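You operate a simulated robot arm through the tools that you are given. There is no shell and no other tool. Be economical: measure what you need, move in short steps, check, and stop when the job is done.

The job below is to be done with a simulated robot arm. You get a single attempt, and the scene is never put back.

Task
Load the coiler with the blue rope.
Fine: blue holder on the turntable, pegs up, rope end in the holder's socket, guide arm in.

The check looks at the end state, three seconds after you hand in, the way a careful person would. Anything else that was tipped, shoved, dropped, spilled or broken makes it a failure.

Robot
A 7-joint arm with a two-finger parallel gripper, fixed in place. Base frame: the origin is at the foot of the arm, x ahead of it, y to its left, z up. Lengths are in mm, angles in degrees, forces in N, time in s.
Its first joint turns from -166.0 to 166.0 degrees. Payload 4.4 kg.
Tool frame: the origin (TCP) lies between the finger pads and is the grasp point; the fingertips stand 23 mm ahead of it; z points along the fingers, y is the line along which they close. Largest opening 94 mm; finger width 38, thickness 10; the body of the gripper, 54 by 96 mm, starts 39 mm behind the TCP.
Orientation is told as [roll, pitch, yaw] about the base's x, y, z axes, in that order, counted from this pose: with the fingers straight down and closing along the base's y, the tool's x points along the base's -x, its y along +y and its z along -z.

Tools
- The arm moves only by the tool step_arm. Its argument "increments" is text: rows parted by semicolons, each of 7 numbers parted by spaces: the shift along the base's x, y, z in mm, then the turn, a rotation vector about the base's x, y, z in rad, then the closure, from 0 (fully open) to 1 (shut). In form: x y z ax ay az claw; .... A call has 1 to 12 rows; each row shifts and turns the commanded pose from where the row before left it. A row lasts 0.2 s, in which the tool goes at most 50 mm and 8.6 degrees; a call with a longer step from one row to the next is refused whole, and so is a gripper value outside its range. Where a pose cannot be reached the arm comes as near as it can. A force on the tool above 90 N (or 10 N above the force at the start of the call, whichever is more), or a blocked arm, ends the call early, and 0.2 s more pass. The fingers move at their own pace (about 72 mm/s each) and stop on an object; they squeeze with about 34 N. The grip force told is the motor's: it shows also when the fingers shut on nothing. Time passes only in rows, and 0.2 s behind the last, so rows that do not move let the fingers close. It gives the time, the measured TCP pose, the force on the tool (base axes), the opening and the grip force at its end, in the units of the frame above (readings bear some noise).
- Cameras (640 x 400 px; columns grow to the right, rows downward): "scene" is fixed at [45.9, 502.6, 1453.8]; the picture's right is [-0.42, -0.91, 0.00], its down [-0.27, 0.13, -0.95] and it looks along [0.86, -0.40, -0.30] (base axes); focal length 374 px, centre (320, 200). "wrist" rides on the gripper at [86, 16, -75] in the tool frame; the picture's right is [-0.18, 0.98, 0.00], its down [-0.58, -0.11, -0.81] and it looks along [-0.79, -0.15, 0.59] (tool axes); focal length 243 px, centre (320, 200). There is no depth. A picture from a camera that has moved, and an enlarged one, comes with that camera's place and axes in the base frame and with its lens. The place of the scene camera against the robot may be out by one fixed shift of up to 12 mm in any direction.
- camera(camera): a new picture of that camera. It takes no simulated time.
- enlarge(camera, box): a new picture of the part [left, top, right, bottom] of that camera's present view, enlarged. It takes no simulated time.
- finish_job(): hands the job in; it is judged then, once.

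Go step by step. Nothing tells you positions but the pictures and the camera data: compare them with the known pose of the tool, close in by small moves and look again before you grip or let go. The budget is 120 turns and 64 pictures, counting those below and the enlarged ones. Unless the task says otherwise, let go and move clear before handing in, and close with one line.

The tools are called after "Emit:" as a command line: name --argument value ..., lists and objects as JSON in quotes. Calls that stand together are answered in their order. step_arm: Moves the arm, as the interface text tells. Its arguments: {"type":"object","properties":{"increments":{"type":"string"}},"required":["increments"]} The other tools are called the same way: camera (camera) takes a picture; enlarge (camera, box) takes an enlarged picture of a part of a camera's view; finish_job () hands the job in.

At the start:

```text
t: 0.0
tool_pos: [662.1, 274.0, 1256.0]
orientation: [0.0, 0.0, 0.0]
ft_force: [0.4, 0.2, -0.2]
width: 93.8
finger_force: 0.1
```

scene: 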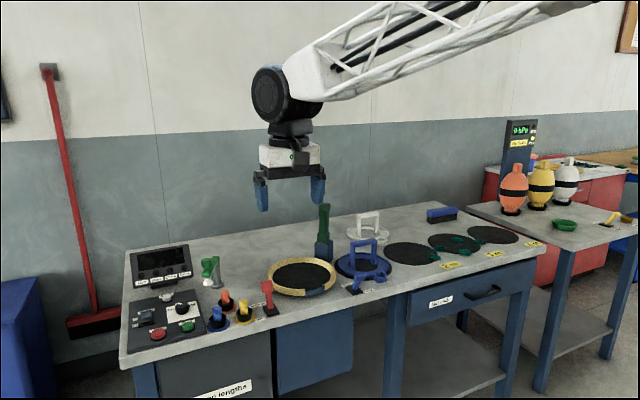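
wrist: 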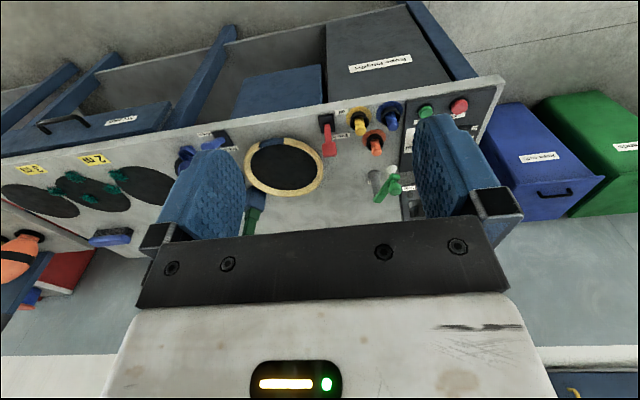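

I see a bench with a control panel, a ring-shaped turntable with a guide arm (green) near it, holders with handles, and several dark pads. I'll enlarge the relevant parts first.

Emit:
enlarge --camera "scene" --box '[250, 190, 410, 310]'

Emit:
enlarge --camera "scene" --box '[120, 230, 290, 350]'

Emit:
enlarge --camera "scene" --box '[370, 190, 560, 290]'

Emit:
enlarge --camera "wrist" --box '[140, 80, 500, 250]'

```text
3.33 times, centred on (330, 250) of scene
camera zoom: at [45.9, 502.6, 1453.8], right [-0.42, -0.91, 0.0], down [-0.27, 0.13, -0.95], along [0.86, -0.4, -0.3], focal length 1247 px, centre (287, 33)
```

zoom: 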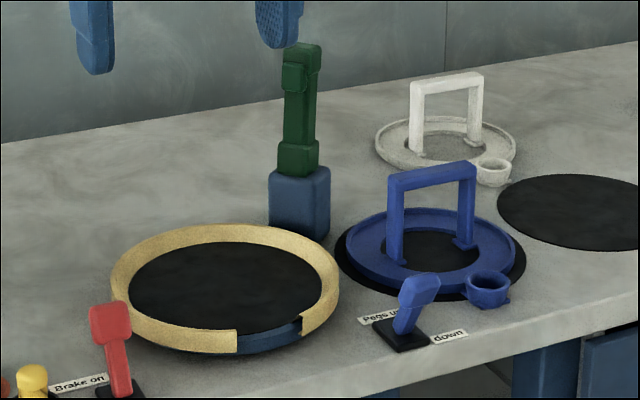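

```text
3.33 times, centred on (205, 290) of scene
camera zoom: at [45.9, 502.6, 1453.8], right [-0.42, -0.91, 0.0], down [-0.27, 0.13, -0.95], along [0.86, -0.4, -0.3], focal length 1247 px, centre (703, -100)
```

zoom: 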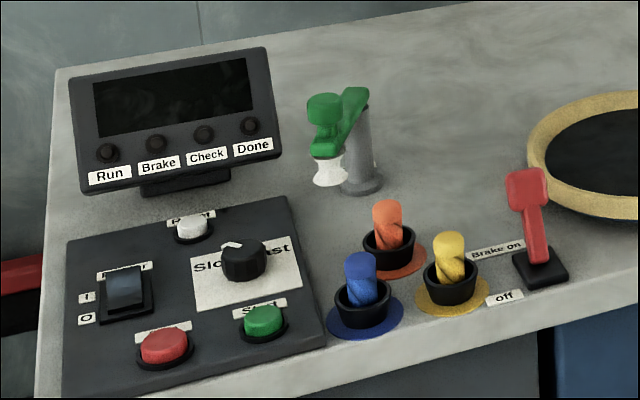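

```text
3.37 times, centred on (465, 240) of scene
camera zoom: at [45.9, 502.6, 1453.8], right [-0.42, -0.91, 0.0], down [-0.27, 0.13, -0.95], along [0.86, -0.4, -0.3], focal length 1260 px, centre (-168, 65)
```

zoom: 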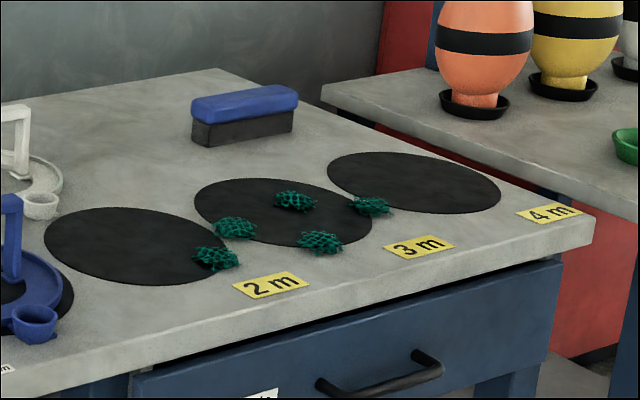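

```text
1.78 times, centred on (320, 165) of wrist
camera zoom: at [575.8, 289.2, 1331.3], right [0.18, 0.98, 0.0], down [0.58, -0.11, 0.81], along [0.79, -0.15, -0.59], focal length 431 px, centre (320, 262)
```

zoom: 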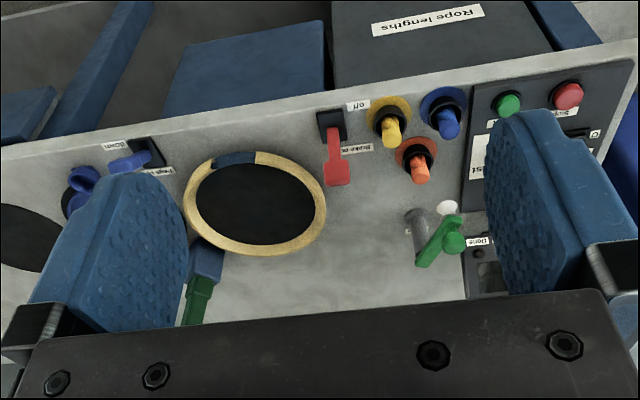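

The wrist and scene rays both put the turntable near (1045, 100, 850), which is at the edge of reach. I'll move closer and look again with the wrist camera.

Emit:
step_arm --increments "18 -35 -20 0 0 0 0;18 -35 -20 0 0 0 0;18 -35 -20 0 0 0 0;18 -35 -20 0 0 0 0;18 -35 -20 0 0 0 0;0 0 0 0 0 0 0"

Emit:
camera --camera "wrist"

Emit:
camera --camera "scene"

```text
t: 1.4
tool_pos: [752.1, 99.2, 1155.4]
orientation: [-0.1, 0.0, 0.0]
ft_force: [0.1, 0.0, 0.0]
width: 93.7
finger_force: 0.0
```

```text
57 pictures are left
camera wrist: at [666.0, 114.1, 1230.5], right [0.18, 0.98, 0.0], down [0.58, -0.11, 0.81], along [0.79, -0.15, -0.59], focal length 243 px, centre (320, 200)
```

wrist: 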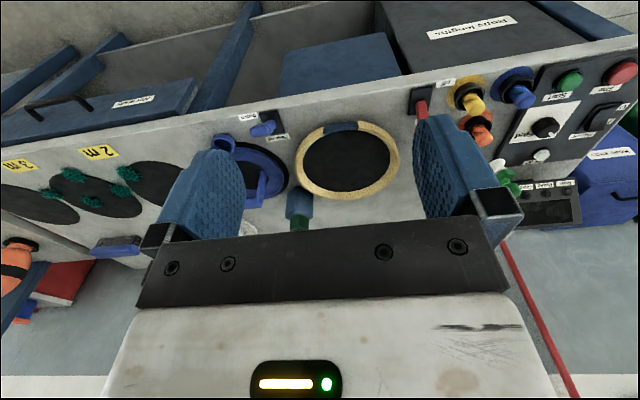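

```text
56 pictures are left
```

scene: 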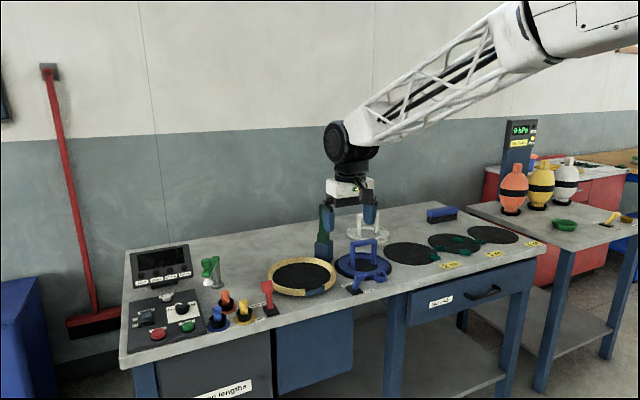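

The turntable is at about (1045, 102) and the blue holder at about (1030, -115), with its bar along y and its socket on the near side. I'll enlarge the levers and the two green things to read them.

Emit:
enlarge --camera "wrist" --box '[400, 60, 640, 230]'

Emit:
enlarge --camera "wrist" --box '[200, 90, 420, 240]'

Emit:
enlarge --camera "scene" --box '[190, 250, 280, 330]'

Emit:
enlarge --camera "scene" --box '[300, 195, 400, 300]'

```text
2.35 times, centred on (520, 145) of wrist
camera zoom: at [666.0, 114.1, 1230.5], right [0.18, 0.98, 0.0], down [0.58, -0.11, 0.81], along [0.79, -0.15, -0.59], focal length 571 px, centre (-151, 329)
```

zoom: 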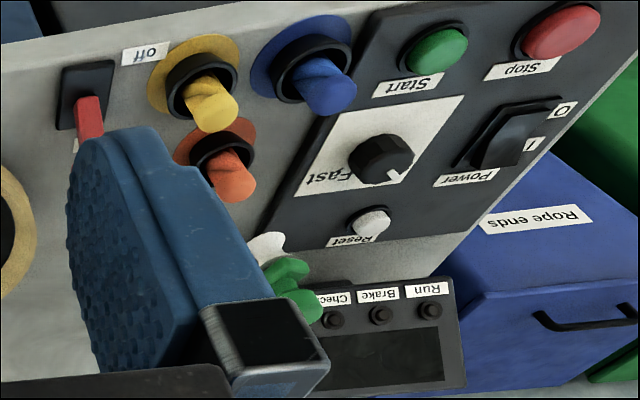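

```text
2.67 times, centred on (310, 165) of wrist
camera zoom: at [666.0, 114.1, 1230.5], right [0.18, 0.98, 0.0], down [0.58, -0.11, 0.81], along [0.79, -0.15, -0.59], focal length 647 px, centre (347, 293)
```

zoom: 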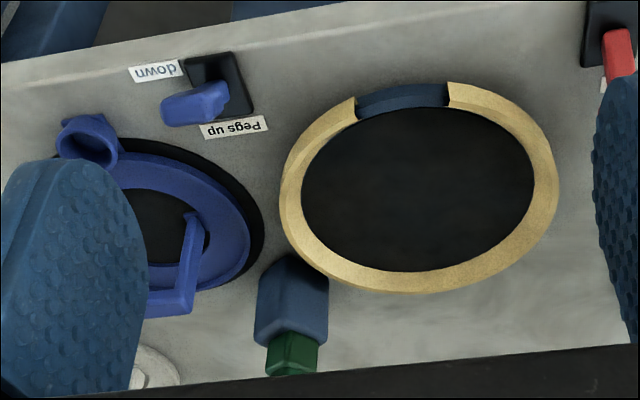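

```text
5.00 times, centred on (235, 290) of scene
camera zoom: at [45.9, 502.6, 1453.8], right [-0.42, -0.91, 0.0], down [-0.27, 0.13, -0.95], along [0.86, -0.4, -0.3], focal length 1871 px, centre (745, -250)
```

zoom: 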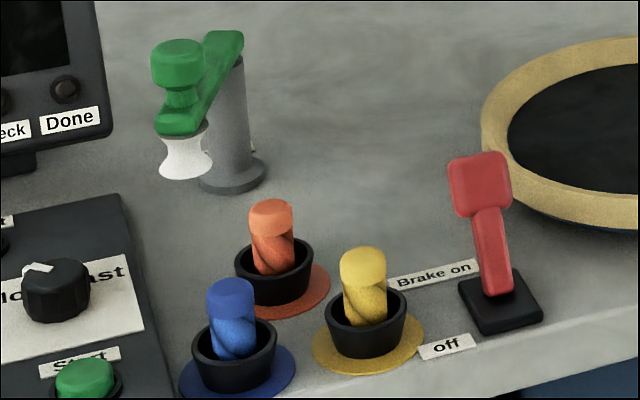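

```text
3.81 times, centred on (350, 248) of scene
camera zoom: at [45.9, 502.6, 1453.8], right [-0.42, -0.91, 0.0], down [-0.27, 0.13, -0.95], along [0.86, -0.4, -0.3], focal length 1425 px, centre (206, 19)
```

zoom: 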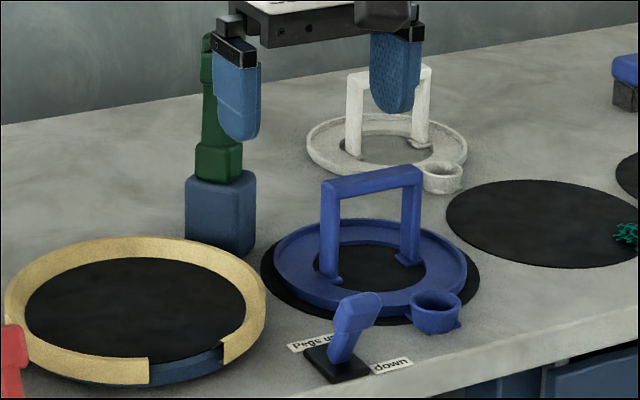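

The pegs lever leans near, toward "down", and the brake lever leans away, "on". The guide arm looks like the light green arm with the roller on the grey post. Next I turn the tool -90° so it closes along x and go above the holder's handle, at about (1024, -114) with the bar top near z 948.

Emit:
step_arm --increments "20 -18 0 0 0 -0.143 0;20 -18 0 0 0 -0.143 0;20 -18 0 0 0 -0.143 0;20 -18 0 0 0 -0.143 0;20 -18 0 0 0 -0.143 0;20 -18 0 0 0 -0.143 0;20 -18 0 0 0 -0.143 0;20 -18 0 0 0 -0.143 0;20 -18 0 0 0 -0.143 0;20 -18 0 0 0 -0.143 0;20 -18 0 0 0 -0.1408 0;0 0 0 0 0 0 0"

Emit:
camera --camera "wrist"

Emit:
camera --camera "scene"

```text
t: 4.0
tool_pos: [973.4, -100.8, 1155.3]
orientation: [0.1, -0.2, -90.1]
ft_force: [-0.3, -0.4, 0.0]
width: 94.0
finger_force: 0.0
```

```text
51 pictures are left
camera wrist: at [990.6, -14.1, 1230.0], right [0.98, -0.19, 0.0], down [-0.11, -0.58, 0.81], along [-0.15, -0.79, -0.59], focal length 243 px, centre (320, 200)
```

wrist: 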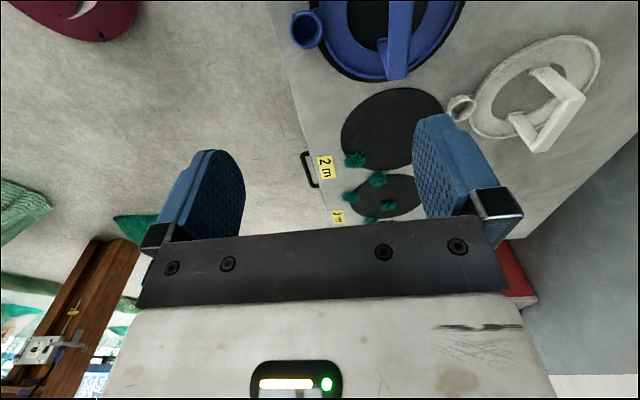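

```text
50 pictures are left
```

scene: 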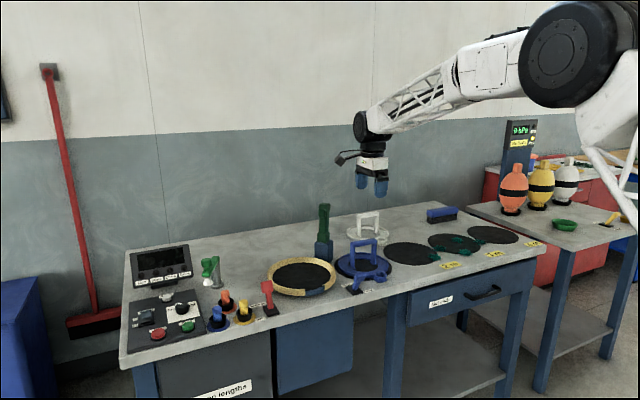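

The arm reaches past 970 easily. The wrist view puts the bar at about x 1048, and I'll go above it and look again.

Emit:
step_arm --increments "24 -4 -33 0 0 0 0;24 -4 -32 0 0 0 0;24 -4 -30 0 0 0 0;0 0 0 0 0 0 0"

Emit:
camera --camera "wrist"

Emit:
enlarge --camera "scene" --box '[300, 150, 420, 300]'

```text
t: 5.0
tool_pos: [1043.5, -112.5, 1061.9]
orientation: [0.0, -0.2, -90.0]
ft_force: [0.7, 0.1, -0.7]
width: 94.2
finger_force: 0.0
```

```text
49 pictures are left
camera wrist: at [1060.9, -26.1, 1136.4], right [0.98, -0.18, 0.0], down [-0.11, -0.58, 0.81], along [-0.15, -0.79, -0.59], focal length 243 px, centre (320, 200)
```

wrist: 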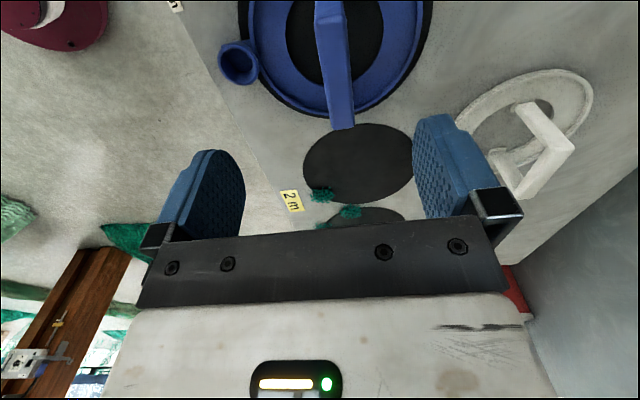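

```text
2.67 times, centred on (360, 225) of scene
camera zoom: at [45.9, 502.6, 1453.8], right [-0.42, -0.91, 0.0], down [-0.27, 0.13, -0.95], along [0.86, -0.4, -0.3], focal length 998 px, centre (213, 133)
```

zoom: 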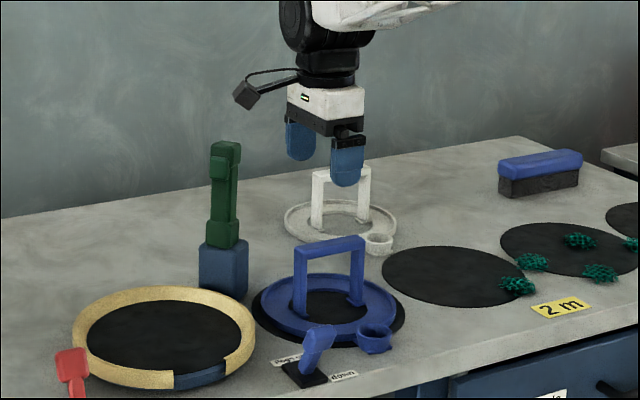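

The bar lines up at about x 1055, y -60 to -170. I'll descend to just above it, check, and then go down around it.

Emit:
step_arm --increments "6 -1 -25 0 0 0 0;5 -1 -25 0 0 0 0;0 0 -20 0 0 0 0;0 0 0 0 0 0 0"

Emit:
camera --camera "wrist"

Emit:
enlarge --camera "scene" --box '[300, 180, 420, 300]'

```text
t: 6.0
tool_pos: [1054.2, -115.6, 990.7]
orientation: [0.0, -0.2, -90.0]
ft_force: [-0.2, -0.3, 0.1]
width: 93.9
finger_force: 0.1
```

```text
47 pictures are left
camera wrist: at [1071.0, -28.4, 1066.5], right [0.98, -0.18, 0.0], down [-0.11, -0.58, 0.81], along [-0.15, -0.79, -0.59], focal length 243 px, centre (320, 200)
```

wrist: 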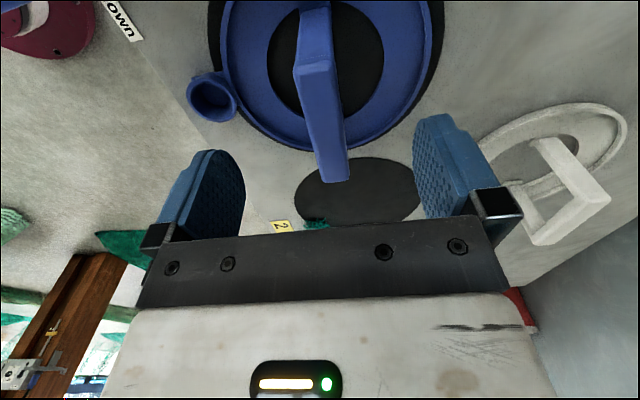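

```text
3.33 times, centred on (360, 240) of scene
camera zoom: at [45.9, 502.6, 1453.8], right [-0.42, -0.91, 0.0], down [-0.27, 0.13, -0.95], along [0.86, -0.4, -0.3], focal length 1247 px, centre (187, 67)
```

zoom: 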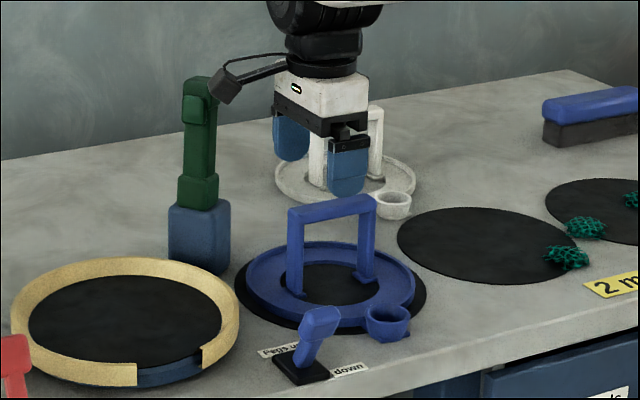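

The bar runs from about y -83 to -167 at x 1056. I'll shift slightly, descend around it and close.

Emit:
step_arm --increments "1 -5 -20 0 0 0 0;1 -4 -20 0 0 0 0;0 0 -12 0 0 0 0;0 0 0 0 0 0 0"

Emit:
camera --camera "wrist"

Emit:
enlarge --camera "scene" --box '[310, 190, 410, 300]'

```text
t: 7.0
tool_pos: [1055.4, -122.3, 939.2]
orientation: [0.1, -0.1, -90.0]
ft_force: [0.1, -0.4, 0.0]
width: 93.9
finger_force: 0.1
```

```text
45 pictures are left
camera wrist: at [1073.0, -37.0, 1014.6], right [0.98, -0.18, 0.0], down [-0.11, -0.58, 0.81], along [-0.15, -0.79, -0.59], focal length 243 px, centre (320, 200)
```

wrist: 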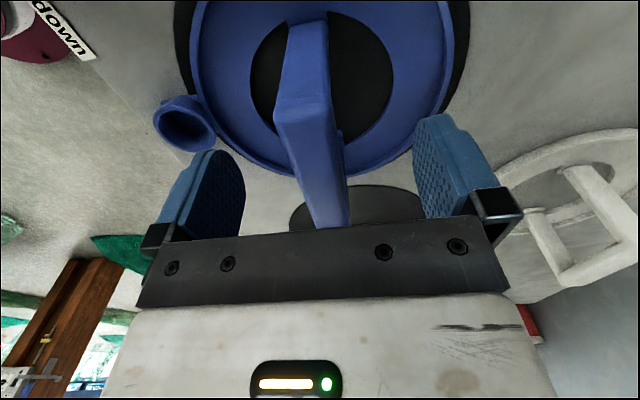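

```text
3.64 times, centred on (360, 245) of scene
camera zoom: at [45.9, 502.6, 1453.8], right [-0.42, -0.91, 0.0], down [-0.27, 0.13, -0.95], along [0.86, -0.4, -0.3], focal length 1360 px, centre (174, 36)
```

zoom: 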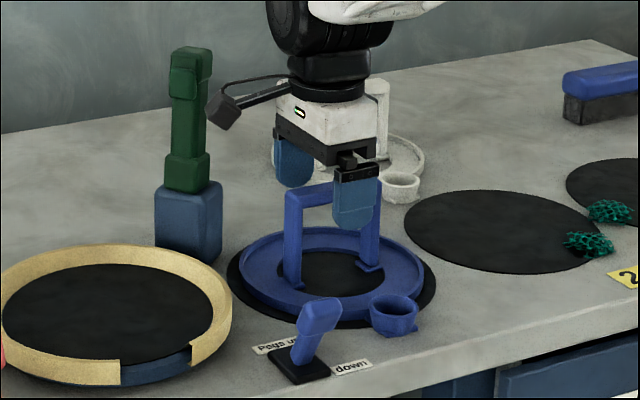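

The bar is between the fingers. I'll go 5 mm lower and close.

Emit:
step_arm --increments "0 -2 -5 0 0 0 0;0 0 0 0 0 0 1;0 0 0 0 0 0 1;0 0 0 0 0 0 1;0 0 0 0 0 0 1;0 0 0 0 0 0 1"

```text
t: 8.4
tool_pos: [1056.5, -123.9, 934.1]
orientation: [0.1, -0.1, -89.9]
ft_force: [0.6, 0.1, 1.9]
width: 23.5
finger_force: 33.8
```

The holder is gripped (width 23.5). I'll lift it 100 mm straight up and move it over toward the turntable.

Emit:
step_arm --increments "0 0 15 0 0 0 1;0 0 25 0 0 0 1;0 0 30 0 0 0 1;0 0 30 0 0 0 1;0 0 10 0 0 0 1;-5 15 0 0 0 0 1;-5 25 0 0 0 0 1;-5 30 0 0 0 0 1;0 30 0 0 0 0 1;0 30 0 0 0 0 1;5 30 0 0 0 0 1;0 0 0 0 0 0 1"

Emit:
enlarge --camera "scene" --box '[240, 150, 400, 310]'

```text
t: 11.0
tool_pos: [1046.8, 35.6, 1044.5]
orientation: [-0.1, 0.0, -90.0]
ft_force: [0.3, 0.6, -1.9]
width: 23.7
finger_force: 33.7
```

```text
2.50 times, centred on (320, 230) of scene
camera zoom: at [45.9, 502.6, 1453.8], right [-0.42, -0.91, 0.0], down [-0.27, 0.13, -0.95], along [0.86, -0.4, -0.3], focal length 935 px, centre (320, 125)
```

zoom: 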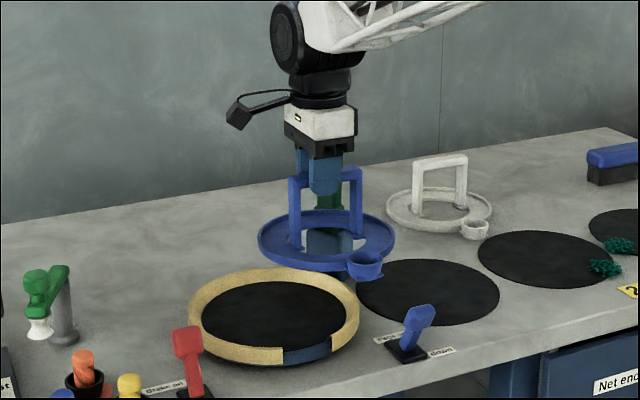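

The holder carries well and hangs level. I'll continue to above the turntable.

Emit:
step_arm --increments "5 25 0 0 0 0 1;5 25 0 0 0 0 1;5 15 0 0 0 0 1;0 0 0 0 0 0 1;0 0 0 0 0 0 1"

Emit:
enlarge --camera "scene" --box '[230, 170, 370, 310]'

Emit:
camera --camera "wrist"

```text
t: 12.2
tool_pos: [1062.2, 100.3, 1043.9]
orientation: [-0.1, -0.1, -90.0]
ft_force: [-0.5, 0.3, -0.6]
width: 23.9
finger_force: 33.7
```

```text
2.86 times, centred on (300, 240) of scene
camera zoom: at [45.9, 502.6, 1453.8], right [-0.42, -0.91, 0.0], down [-0.27, 0.13, -0.95], along [0.86, -0.4, -0.3], focal length 1069 px, centre (377, 86)
```

zoom: 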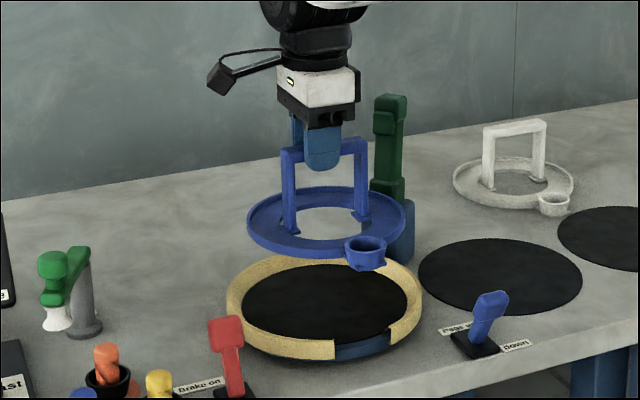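

```text
41 pictures are left
camera wrist: at [1079.1, 186.7, 1119.7], right [0.98, -0.18, 0.0], down [-0.11, -0.58, 0.81], along [-0.15, -0.79, -0.59], focal length 243 px, centre (320, 200)
```

wrist: 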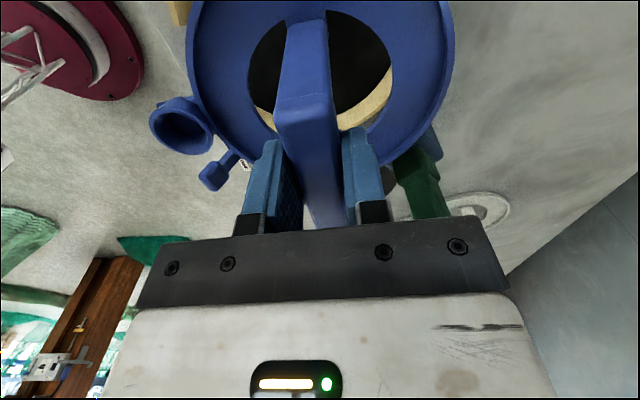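

I'll zoom into both views to align the holder with the turntable more exactly.

Emit:
enlarge --camera "scene" --box '[270, 200, 350, 300]'

Emit:
enlarge --camera "wrist" --box '[140, 0, 480, 220]'

```text
4.00 times, centred on (310, 250) of scene
camera zoom: at [45.9, 502.6, 1453.8], right [-0.42, -0.91, 0.0], down [-0.27, 0.13, -0.95], along [0.86, -0.4, -0.3], focal length 1496 px, centre (360, 0)
```

zoom: 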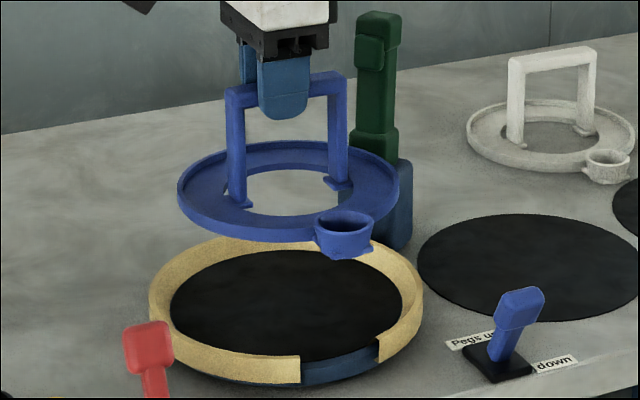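

```text
1.82 times, centred on (310, 110) of wrist
camera zoom: at [1079.1, 186.7, 1119.7], right [0.98, -0.18, 0.0], down [-0.11, -0.58, 0.81], along [-0.15, -0.79, -0.59], focal length 441 px, centre (338, 364)
```

zoom: 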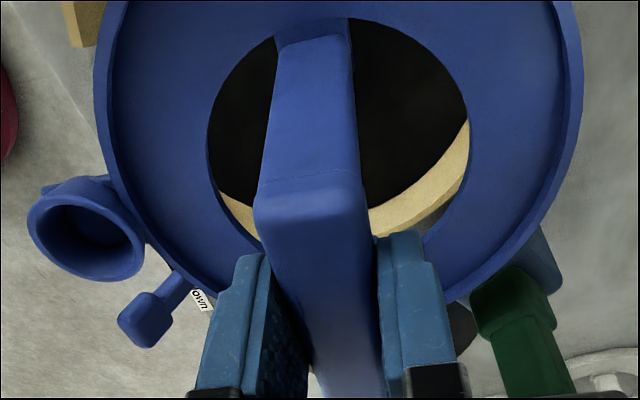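

The wrist suggests a centre of about (1046, 97) and the scene about (1052, 106). I'll move to about (1050, 101), come down to just above the rim and look again.

Emit:
step_arm --increments "-6 1 -20 0 0 0 1;-6 0 -20 0 0 0 1;0 0 -15 0 0 0 1;0 0 0 0 0 0 1;0 0 0 0 0 0 1"

Emit:
enlarge --camera "scene" --box '[260, 220, 350, 305]'

Emit:
enlarge --camera "wrist" --box '[140, 0, 480, 220]'

```text
t: 13.4
tool_pos: [1050.0, 102.7, 987.1]
orientation: [0.0, 0.0, -90.1]
ft_force: [-0.6, 0.2, -1.5]
width: 24.0
finger_force: 34.3
```

```text
4.71 times, centred on (305, 262) of scene
camera zoom: at [45.9, 502.6, 1453.8], right [-0.42, -0.91, 0.0], down [-0.27, 0.13, -0.95], along [0.86, -0.4, -0.3], focal length 1761 px, centre (391, -94)
```

zoom: 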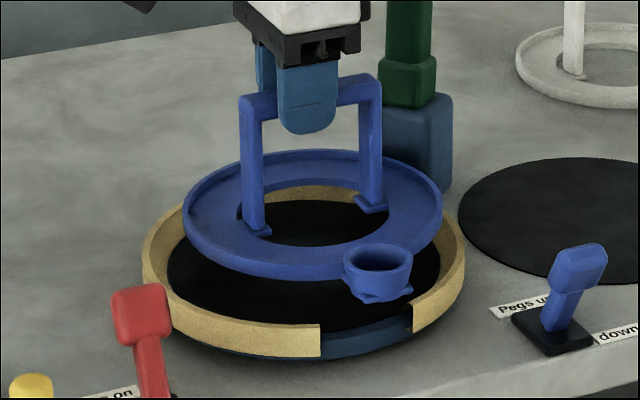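

```text
1.82 times, centred on (310, 110) of wrist
camera zoom: at [1066.9, 187.8, 1063.1], right [0.98, -0.18, 0.0], down [-0.11, -0.58, 0.81], along [-0.15, -0.79, -0.59], focal length 441 px, centre (338, 364)
```

zoom: 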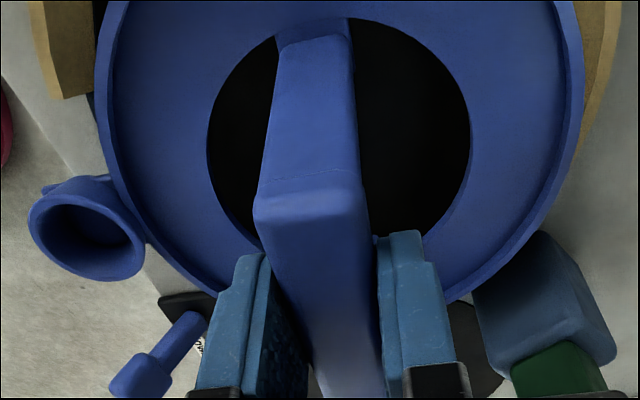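

From the wrist the turntable's x is about 1047, and the scene asks for a y near 108. I'll shift there, lower a little and check the clearances.

Emit:
step_arm --increments "-3 5 -6 0 0 0 1;0 0 -6 0 0 0 1;0 0 0 0 0 0 1;0 0 0 0 0 0 1"

Emit:
enlarge --camera "scene" --box '[265, 240, 345, 302]'

Emit:
enlarge --camera "wrist" --box '[120, 0, 520, 240]'

```text
t: 14.4
tool_pos: [1045.3, 106.5, 977.3]
orientation: [0.0, -0.1, -90.1]
ft_force: [0.0, -0.1, -1.9]
width: 23.4
finger_force: 34.0
```

```text
6.45 times, centred on (305, 271) of scene
camera zoom: at [45.9, 502.6, 1453.8], right [-0.42, -0.91, 0.0], down [-0.27, 0.13, -0.95], along [0.86, -0.4, -0.3], focal length 2414 px, centre (417, -258)
```

zoom: 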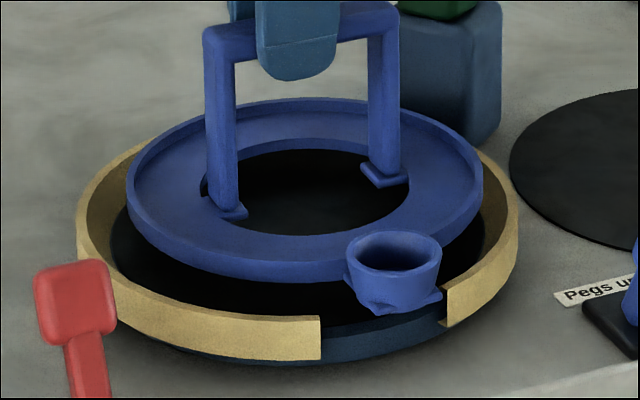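

```text
1.60 times, centred on (320, 120) of wrist
camera zoom: at [1063.1, 192.4, 1052.3], right [0.98, -0.18, 0.0], down [-0.11, -0.58, 0.81], along [-0.15, -0.79, -0.59], focal length 388 px, centre (320, 328)
```

zoom: 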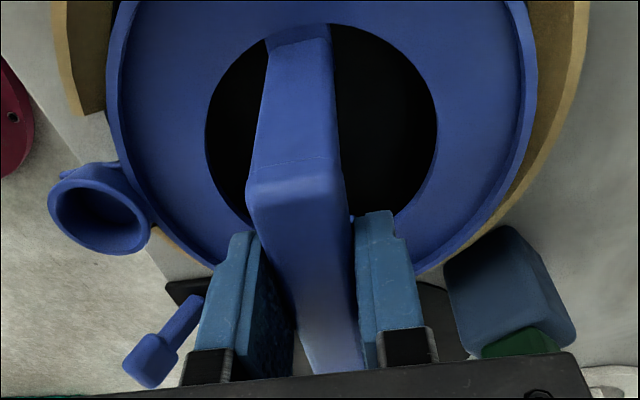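

Across x the holder is centred, and it needs about 3 mm more in +y. I'll apply that and descend further.

Emit:
step_arm --increments "1 3 0 0 0 0 1;0 0 -5 0 0 0 1;0 0 0 0 0 0 1;0 0 0 0 0 0 1"

Emit:
enlarge --camera "scene" --box '[265, 240, 345, 302]'

```text
t: 15.4
tool_pos: [1046.9, 109.0, 972.2]
orientation: [0.0, 0.0, -89.9]
ft_force: [0.2, -0.8, -0.8]
width: 23.6
finger_force: 34.3
```

```text
6.45 times, centred on (305, 271) of scene
camera zoom: at [45.9, 502.6, 1453.8], right [-0.42, -0.91, 0.0], down [-0.27, 0.13, -0.95], along [0.86, -0.4, -0.3], focal length 2414 px, centre (417, -258)
```

zoom: 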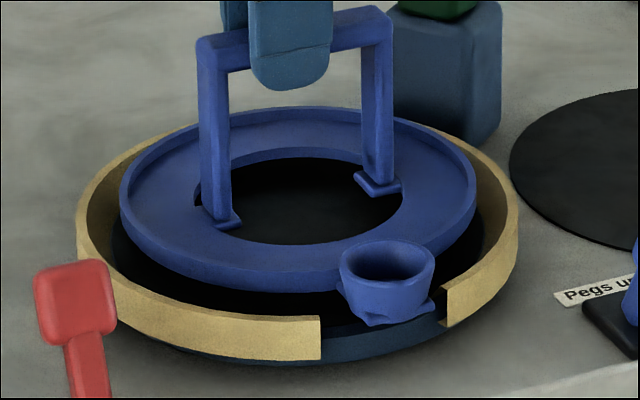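

The holder is now centred across the picture. I'll descend slowly until contact.

Emit:
step_arm --increments "0 0 -4 0 0 0 1;0 0 -4 0 0 0 1;0 0 -3 0 0 0 1;0 0 0 0 0 0 1"

Emit:
enlarge --camera "scene" --box '[265, 240, 345, 302]'

Emit:
enlarge --camera "wrist" --box '[120, 0, 520, 240]'

```text
t: 16.4
tool_pos: [1047.0, 108.7, 960.8]
orientation: [0.0, -0.1, -90.1]
ft_force: [-0.1, -0.4, -2.9]
width: 23.8
finger_force: 33.6
```

```text
6.45 times, centred on (305, 271) of scene
camera zoom: at [45.9, 502.6, 1453.8], right [-0.42, -0.91, 0.0], down [-0.27, 0.13, -0.95], along [0.86, -0.4, -0.3], focal length 2414 px, centre (417, -258)
```

zoom: 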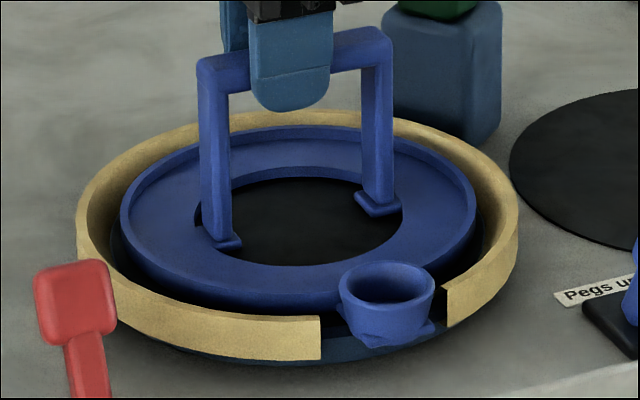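

```text
1.60 times, centred on (320, 120) of wrist
camera zoom: at [1064.0, 195.5, 1036.3], right [0.98, -0.18, 0.0], down [-0.11, -0.58, 0.81], along [-0.15, -0.79, -0.59], focal length 388 px, centre (320, 328)
```

zoom: 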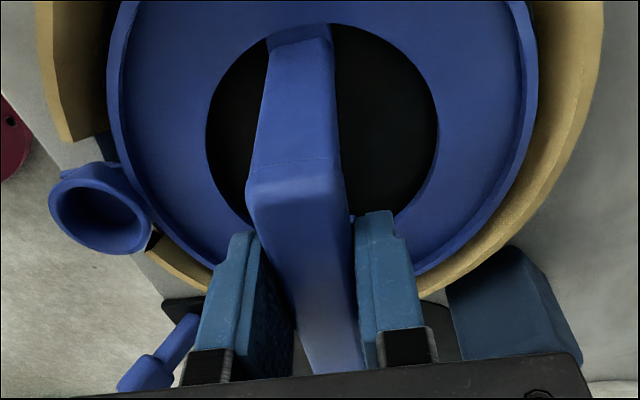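

The holder is inside the rim and the socket is in the gap. I'll lower until contact.

Emit:
step_arm --increments "0 0 -3 0 0 0 1;0 0 -2 0 0 0 1;0 0 -2 0 0 0 1;0 0 0 0 0 0 1"

```text
t: 17.4
tool_pos: [1047.7, 108.2, 955.3]
orientation: [0.1, -0.1, -90.0]
ft_force: [-0.5, -1.6, 24.1]
width: 23.7
finger_force: 34.1
```

Contact is at tool z 955, so the holder bottom is near z 861, as predicted. I'll relax slightly, open and rise.

Emit:
step_arm --increments "0 0 1 0 0 0 1;0 0 0 0 0 0 0.5;0 0 0 0 0 0 0;0 0 0 0 0 0 0;0 0 20 0 0 0 0;0 0 40 0 0 0 0;0 0 40 0 0 0 0;0 0 40 0 0 0 0;0 0 0 0 0 0 0"

Emit:
enlarge --camera "scene" --box '[240, 220, 400, 310]'

Emit:
camera --camera "wrist"

```text
t: 19.4
tool_pos: [1047.3, 109.3, 1096.0]
orientation: [0.0, -0.1, -90.0]
ft_force: [-0.1, -0.4, 0.1]
width: 94.0
finger_force: 0.1
```

```text
4.00 times, centred on (320, 265) of scene
camera zoom: at [45.9, 502.6, 1453.8], right [-0.42, -0.91, 0.0], down [-0.27, 0.13, -0.95], along [0.86, -0.4, -0.3], focal length 1496 px, centre (320, -60)
```

zoom: 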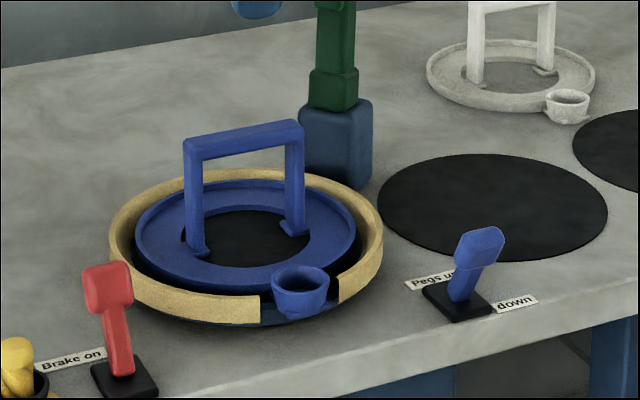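

```text
30 pictures are left
camera wrist: at [1063.9, 195.4, 1171.0], right [0.98, -0.18, 0.0], down [-0.11, -0.58, 0.81], along [-0.15, -0.79, -0.59], focal length 243 px, centre (320, 200)
```

wrist: 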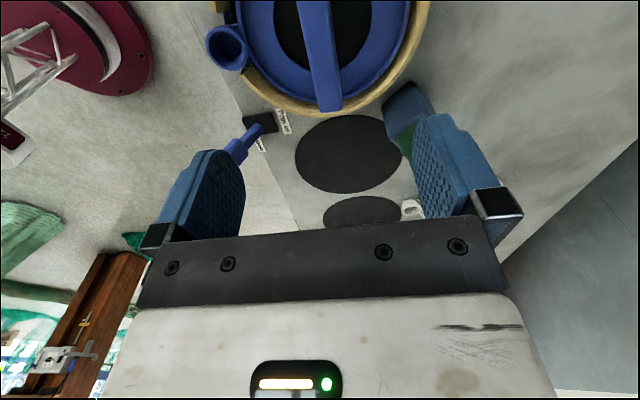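

The holder is seated with its socket in the gap. Now the pegs lever: its knob is near (900, -13, 905), leaning toward the robot. With closed fingers I'll go to its near side at x 850 and check.

Emit:
step_arm --increments "-40 -24 0 0 0 0 1;-40 -25 0 0 0 0 1;-40 -25 0 0 0 0 1;-40 -24 0 0 0 0 1;-37 -24 0 0 0 0 1;0 0 -45 0 0 0 1;0 0 -45 0 0 0 1;0 0 -40 0 0 0 1;0 0 0 0 0 0 1"

Emit:
enlarge --camera "scene" --box '[300, 190, 440, 310]'

Emit:
camera --camera "wrist"

```text
t: 21.4
tool_pos: [850.8, -11.8, 966.3]
orientation: [0.1, -0.1, -90.0]
ft_force: [-0.9, -0.1, -0.3]
width: 0.1
finger_force: 33.7
```

```text
3.33 times, centred on (370, 250) of scene
camera zoom: at [45.9, 502.6, 1453.8], right [-0.42, -0.91, 0.0], down [-0.27, 0.13, -0.95], along [0.86, -0.4, -0.3], focal length 1247 px, centre (153, 33)
```

zoom: 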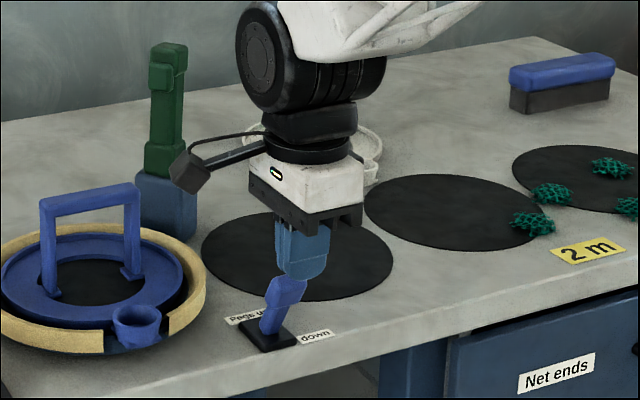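

```text
28 pictures are left
camera wrist: at [867.7, 75.1, 1041.0], right [0.98, -0.18, 0.0], down [-0.11, -0.58, 0.81], along [-0.15, -0.79, -0.59], focal length 243 px, centre (320, 200)
```

wrist: 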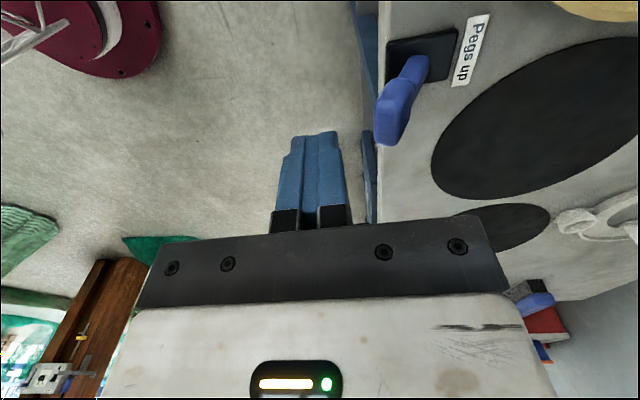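

The knob is at about (896, -22, 906). I'll lower the closed fingers on its near side and push +x.

Emit:
step_arm --increments "0 -9 -30 0 0 0 1;0 0 -28 0 0 0 1;10 0 0 0 0 0 1;10 0 0 0 0 0 1;10 0 0 0 0 0 1;10 0 0 0 0 0 1;10 0 0 0 0 0 1;0 0 0 0 0 0 1"

Emit:
enlarge --camera "scene" --box '[280, 210, 400, 310]'

```text
t: 23.2
tool_pos: [902.4, -22.2, 907.6]
orientation: [0.0, -0.1, -90.0]
ft_force: [-1.2, 0.8, 0.3]
width: 0.0
finger_force: 33.6
```

```text
4.00 times, centred on (340, 260) of scene
camera zoom: at [45.9, 502.6, 1453.8], right [-0.42, -0.91, 0.0], down [-0.27, 0.13, -0.95], along [0.86, -0.4, -0.3], focal length 1496 px, centre (240, -40)
```

zoom: 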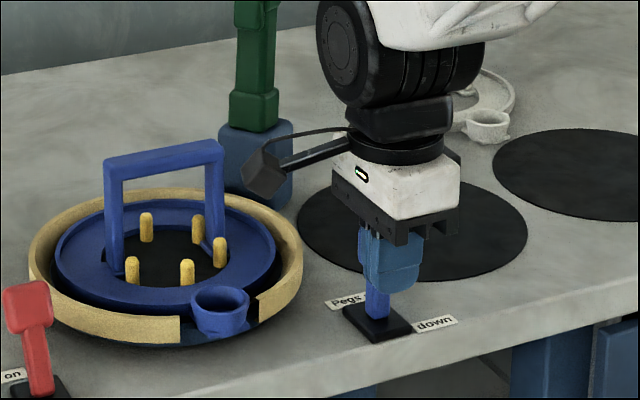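

The pegs are coming up inside the holder. I'll push on toward the end of the lever's travel.

Emit:
step_arm --increments "10 0 0 0 0 0 1;10 0 0 0 0 0 1;10 0 0 0 0 0 1;8 0 0 0 0 0 1;0 0 0 0 0 0 1"

Emit:
enlarge --camera "scene" --box '[280, 210, 400, 310]'

```text
t: 24.1
tool_pos: [928.8, -21.9, 906.9]
orientation: [-0.6, -0.1, -90.0]
ft_force: [-56.2, -1.2, 28.1]
width: 0.0
finger_force: 33.9
stopped in row 4: the force on the tool passed its limit (the readings are from after the stop); the commanded pose is now the measured one
```

```text
4.00 times, centred on (340, 260) of scene
camera zoom: at [45.9, 502.6, 1453.8], right [-0.42, -0.91, 0.0], down [-0.27, 0.13, -0.95], along [0.86, -0.4, -0.3], focal length 1496 px, centre (240, -40)
```

zoom: 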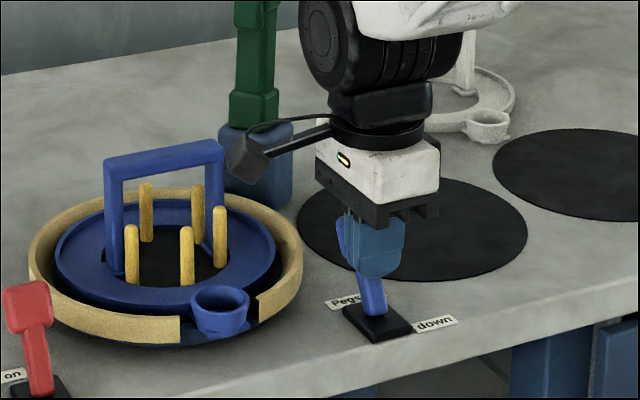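

The lever is at its stop and the pegs are fully up. I'll back off, rise and go toward the blue rope end, near (913, 397).

Emit:
step_arm --increments "-15 0 0 0 0 0 1;-20 0 0 0 0 0 1;0 0 45 0 0 0 1;0 0 45 0 0 0 1;0 0 45 0 0 0 1;0 45 0 0 0 0 0.4;0 45 0 0 0 0 0.4;0 45 0 0 0 0 0.4;0 45 0 0 0 0 0.4;0 45 0 0 0 0 0.4;0 45 0 0 0 0 0.4;0 0 0 0 0 0 0.4"

Emit:
step_arm --increments "6 45 0 0 0 0 0.4;6 45 0 0 0 0 0.4;6 40 0 0 0 0 0.4;0 15 -20 0 0 0 0.4;0 0 0 0 0 0 0.4"

Emit:
camera --camera "wrist"

Emit:
enlarge --camera "scene" --box '[160, 220, 320, 340]'

```text
t: 26.7
tool_pos: [894.0, 249.1, 1039.7]
orientation: [-0.5, -0.1, -90.0]
ft_force: [-0.3, -0.3, 1.4]
width: 56.5
finger_force: 0.0
```

```text
t: 27.9
tool_pos: [911.7, 395.1, 1020.6]
orientation: [-0.6, -0.1, -90.0]
ft_force: [0.2, 0.1, 0.5]
width: 56.5
finger_force: 0.1
```

```text
25 pictures are left
camera wrist: at [929.4, 481.0, 1096.2], right [0.98, -0.18, -0.01], down [-0.1, -0.58, 0.81], along [-0.15, -0.79, -0.59], focal length 243 px, centre (320, 200)
```

wrist: 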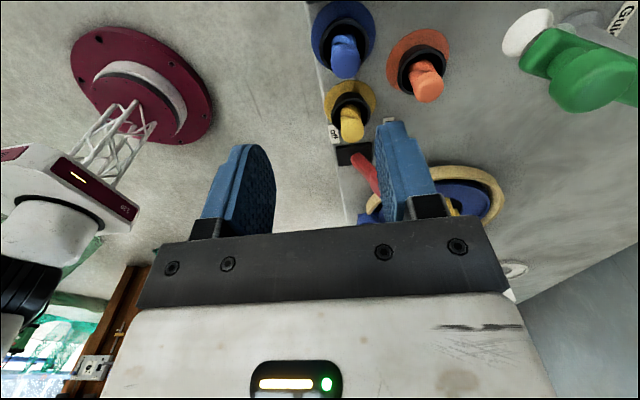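

```text
3.33 times, centred on (240, 280) of scene
camera zoom: at [45.9, 502.6, 1453.8], right [-0.42, -0.91, 0.0], down [-0.27, 0.13, -0.95], along [0.86, -0.4, -0.3], focal length 1247 px, centre (587, -67)
```

zoom: 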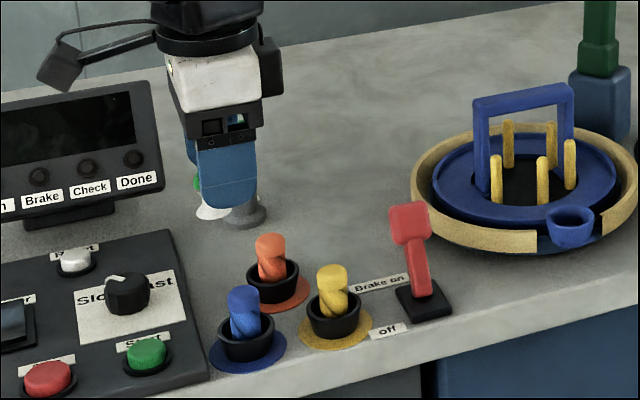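

The label "Gui…" beside the light green arm confirms it as the guide arm. The wrist puts the blue plug at about (932, 389), and I'll descend above it and recheck.

Emit:
step_arm --increments "10 -3 -25 0.01 0 0 0.4;10 -3 -25 0 0 0 0.4;0 0 -12 0 0 0 0.4;0 0 0 0 0 0 0.4"

Emit:
camera --camera "wrist"

Emit:
enlarge --camera "scene" --box '[180, 230, 280, 330]'

```text
t: 28.9
tool_pos: [931.1, 386.7, 957.1]
orientation: [-0.5, 0.5, -89.9]
ft_force: [1.4, -1.1, 0.8]
width: 56.2
finger_force: 0.1
```

```text
23 pictures are left
camera wrist: at [950.7, 472.3, 1033.6], right [0.98, -0.18, -0.01], down [-0.1, -0.59, 0.8], along [-0.15, -0.79, -0.6], focal length 243 px, centre (320, 200)
```

wrist: 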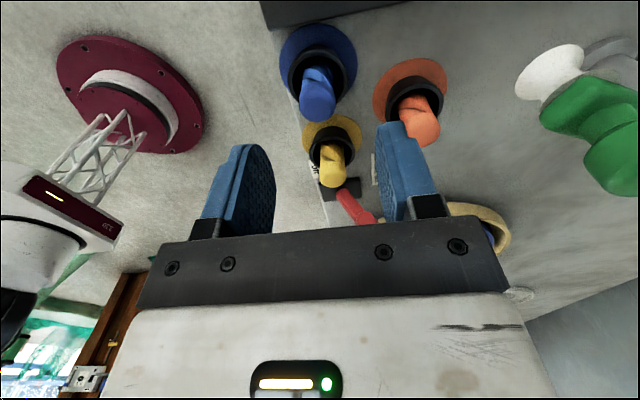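

```text
4.00 times, centred on (230, 280) of scene
camera zoom: at [45.9, 502.6, 1453.8], right [-0.42, -0.91, 0.0], down [-0.27, 0.13, -0.95], along [0.86, -0.4, -0.3], focal length 1496 px, centre (680, -120)
```

zoom: 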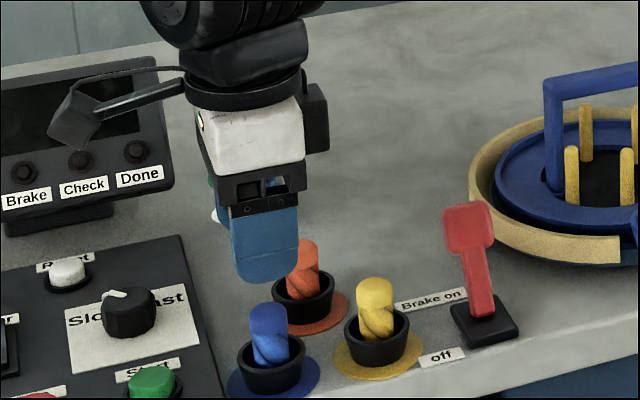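

The plug is at about (933, 394). I'll correct the small tilt, shift and descend around its top.

Emit:
step_arm --increments "1 4 -14 -0.009 -0.0095 0 0.4;1 3 -20 0 0 0 0.4;0 0 -18 0 0 0 0.4;0 0 -10 0 0 0 0.4;0 0 0 0 0 0 0.4"

Emit:
enlarge --camera "wrist" --box '[180, 40, 480, 240]'

Emit:
enlarge --camera "scene" --box '[190, 250, 270, 330]'

```text
t: 30.1
tool_pos: [935.2, 393.0, 895.9]
orientation: [0.1, 0.0, -90.0]
ft_force: [-0.2, 0.5, -0.1]
width: 56.5
finger_force: 0.1
```

```text
2.00 times, centred on (330, 140) of wrist
camera zoom: at [952.3, 480.2, 972.4], right [0.98, -0.18, 0.0], down [-0.11, -0.58, 0.81], along [-0.15, -0.79, -0.59], focal length 485 px, centre (300, 320)
```

zoom: 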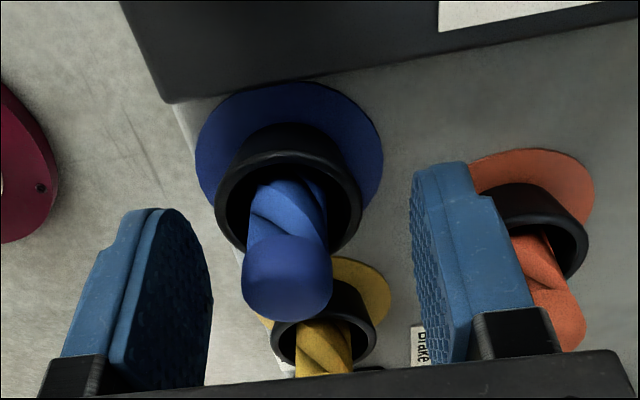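

```text
5.00 times, centred on (230, 290) of scene
camera zoom: at [45.9, 502.6, 1453.8], right [-0.42, -0.91, 0.0], down [-0.27, 0.13, -0.95], along [0.86, -0.4, -0.3], focal length 1871 px, centre (770, -250)
```

zoom: 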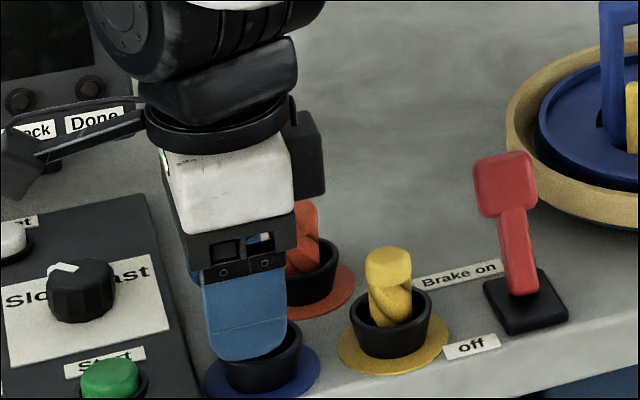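

The plug is centred between the fingers. I'll shift +3 in y, close, and lift straight up.

Emit:
step_arm --increments "-1 3 0 0 0 0 0.4;0 0 0 0 0 0 1;0 0 0 0 0 0 1;0 0 0 0 0 0 1;0 0 0 0 0 0 1;0 0 10 0 0 0 1;0 0 20 0 0 0 1;0 0 20 0 0 0 1;0 0 20 0 0 0 1;0 0 0 0 0 0 1"

Emit:
enlarge --camera "scene" --box '[180, 230, 280, 330]'

Emit:
enlarge --camera "wrist" --box '[180, 40, 480, 240]'

```text
t: 32.3
tool_pos: [933.5, 397.2, 966.0]
orientation: [0.0, 0.0, -90.0]
ft_force: [-0.5, 0.3, -0.1]
width: 22.5
finger_force: 34.2
```

```text
4.00 times, centred on (230, 280) of scene
camera zoom: at [45.9, 502.6, 1453.8], right [-0.42, -0.91, 0.0], down [-0.27, 0.13, -0.95], along [0.86, -0.4, -0.3], focal length 1496 px, centre (680, -120)
```

zoom: 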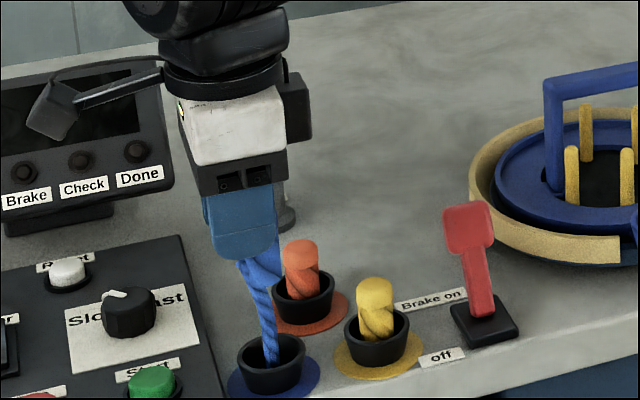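

```text
2.00 times, centred on (330, 140) of wrist
camera zoom: at [950.8, 483.0, 1042.3], right [0.98, -0.18, 0.0], down [-0.11, -0.58, 0.81], along [-0.15, -0.79, -0.59], focal length 485 px, centre (300, 320)
```

zoom: 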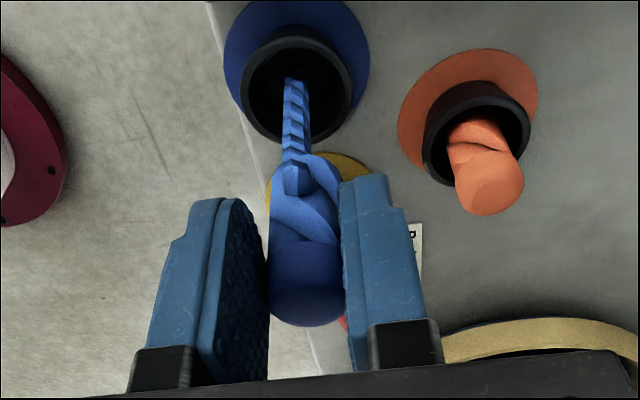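

I have the rope end, with the thin rope trailing from the tube, and its bottom is about 52 mm below the TCP. The socket is at about (944.5, 102.5), so I'll rise over the brake lever and carry it across.

Emit:
step_arm --increments "0 0 35 0 0 0 1;0 0 35 0 0 0 1;2 -40 0 0 0 0 1;2 -40 0 0 0 0 1;2 -40 0 0 0 0 1;2 -40 0 0 0 0 1;2 -40 0 0 0 0 1;1 -40 0 0 0 0 1;0 -35 0 0 0 0 1;0 -19 0 0 0 0 1;0 0 0 0 0 0 1;0 0 0 0 0 0 1"

Emit:
camera --camera "scene"

Emit:
camera --camera "wrist"

```text
t: 34.9
tool_pos: [942.8, 102.4, 1038.0]
orientation: [0.0, 0.0, -90.0]
ft_force: [0.3, -0.9, -0.4]
width: 22.6
finger_force: 34.0
```

```text
17 pictures are left
```

scene: 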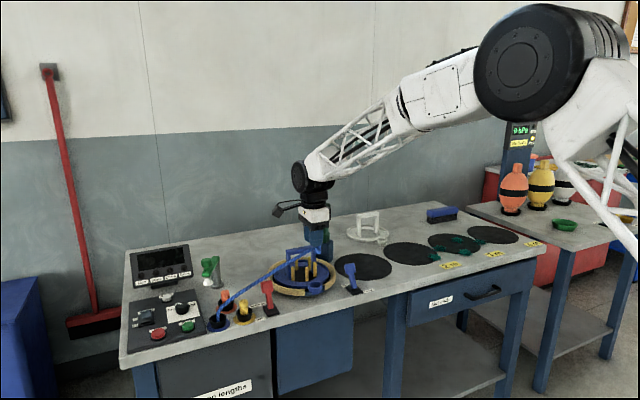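

```text
16 pictures are left
camera wrist: at [960.3, 189.3, 1113.1], right [0.98, -0.18, 0.0], down [-0.11, -0.58, 0.81], along [-0.15, -0.79, -0.59], focal length 243 px, centre (320, 200)
```

wrist: 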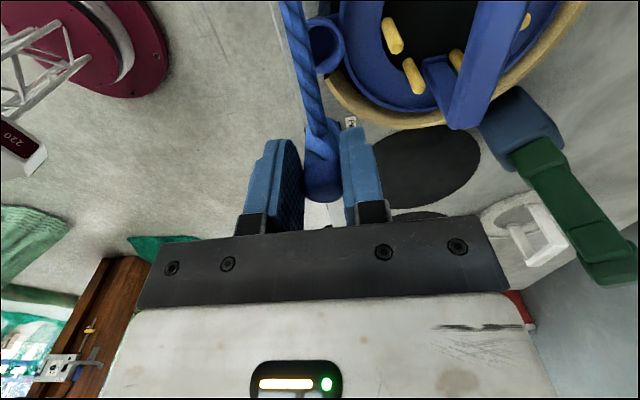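

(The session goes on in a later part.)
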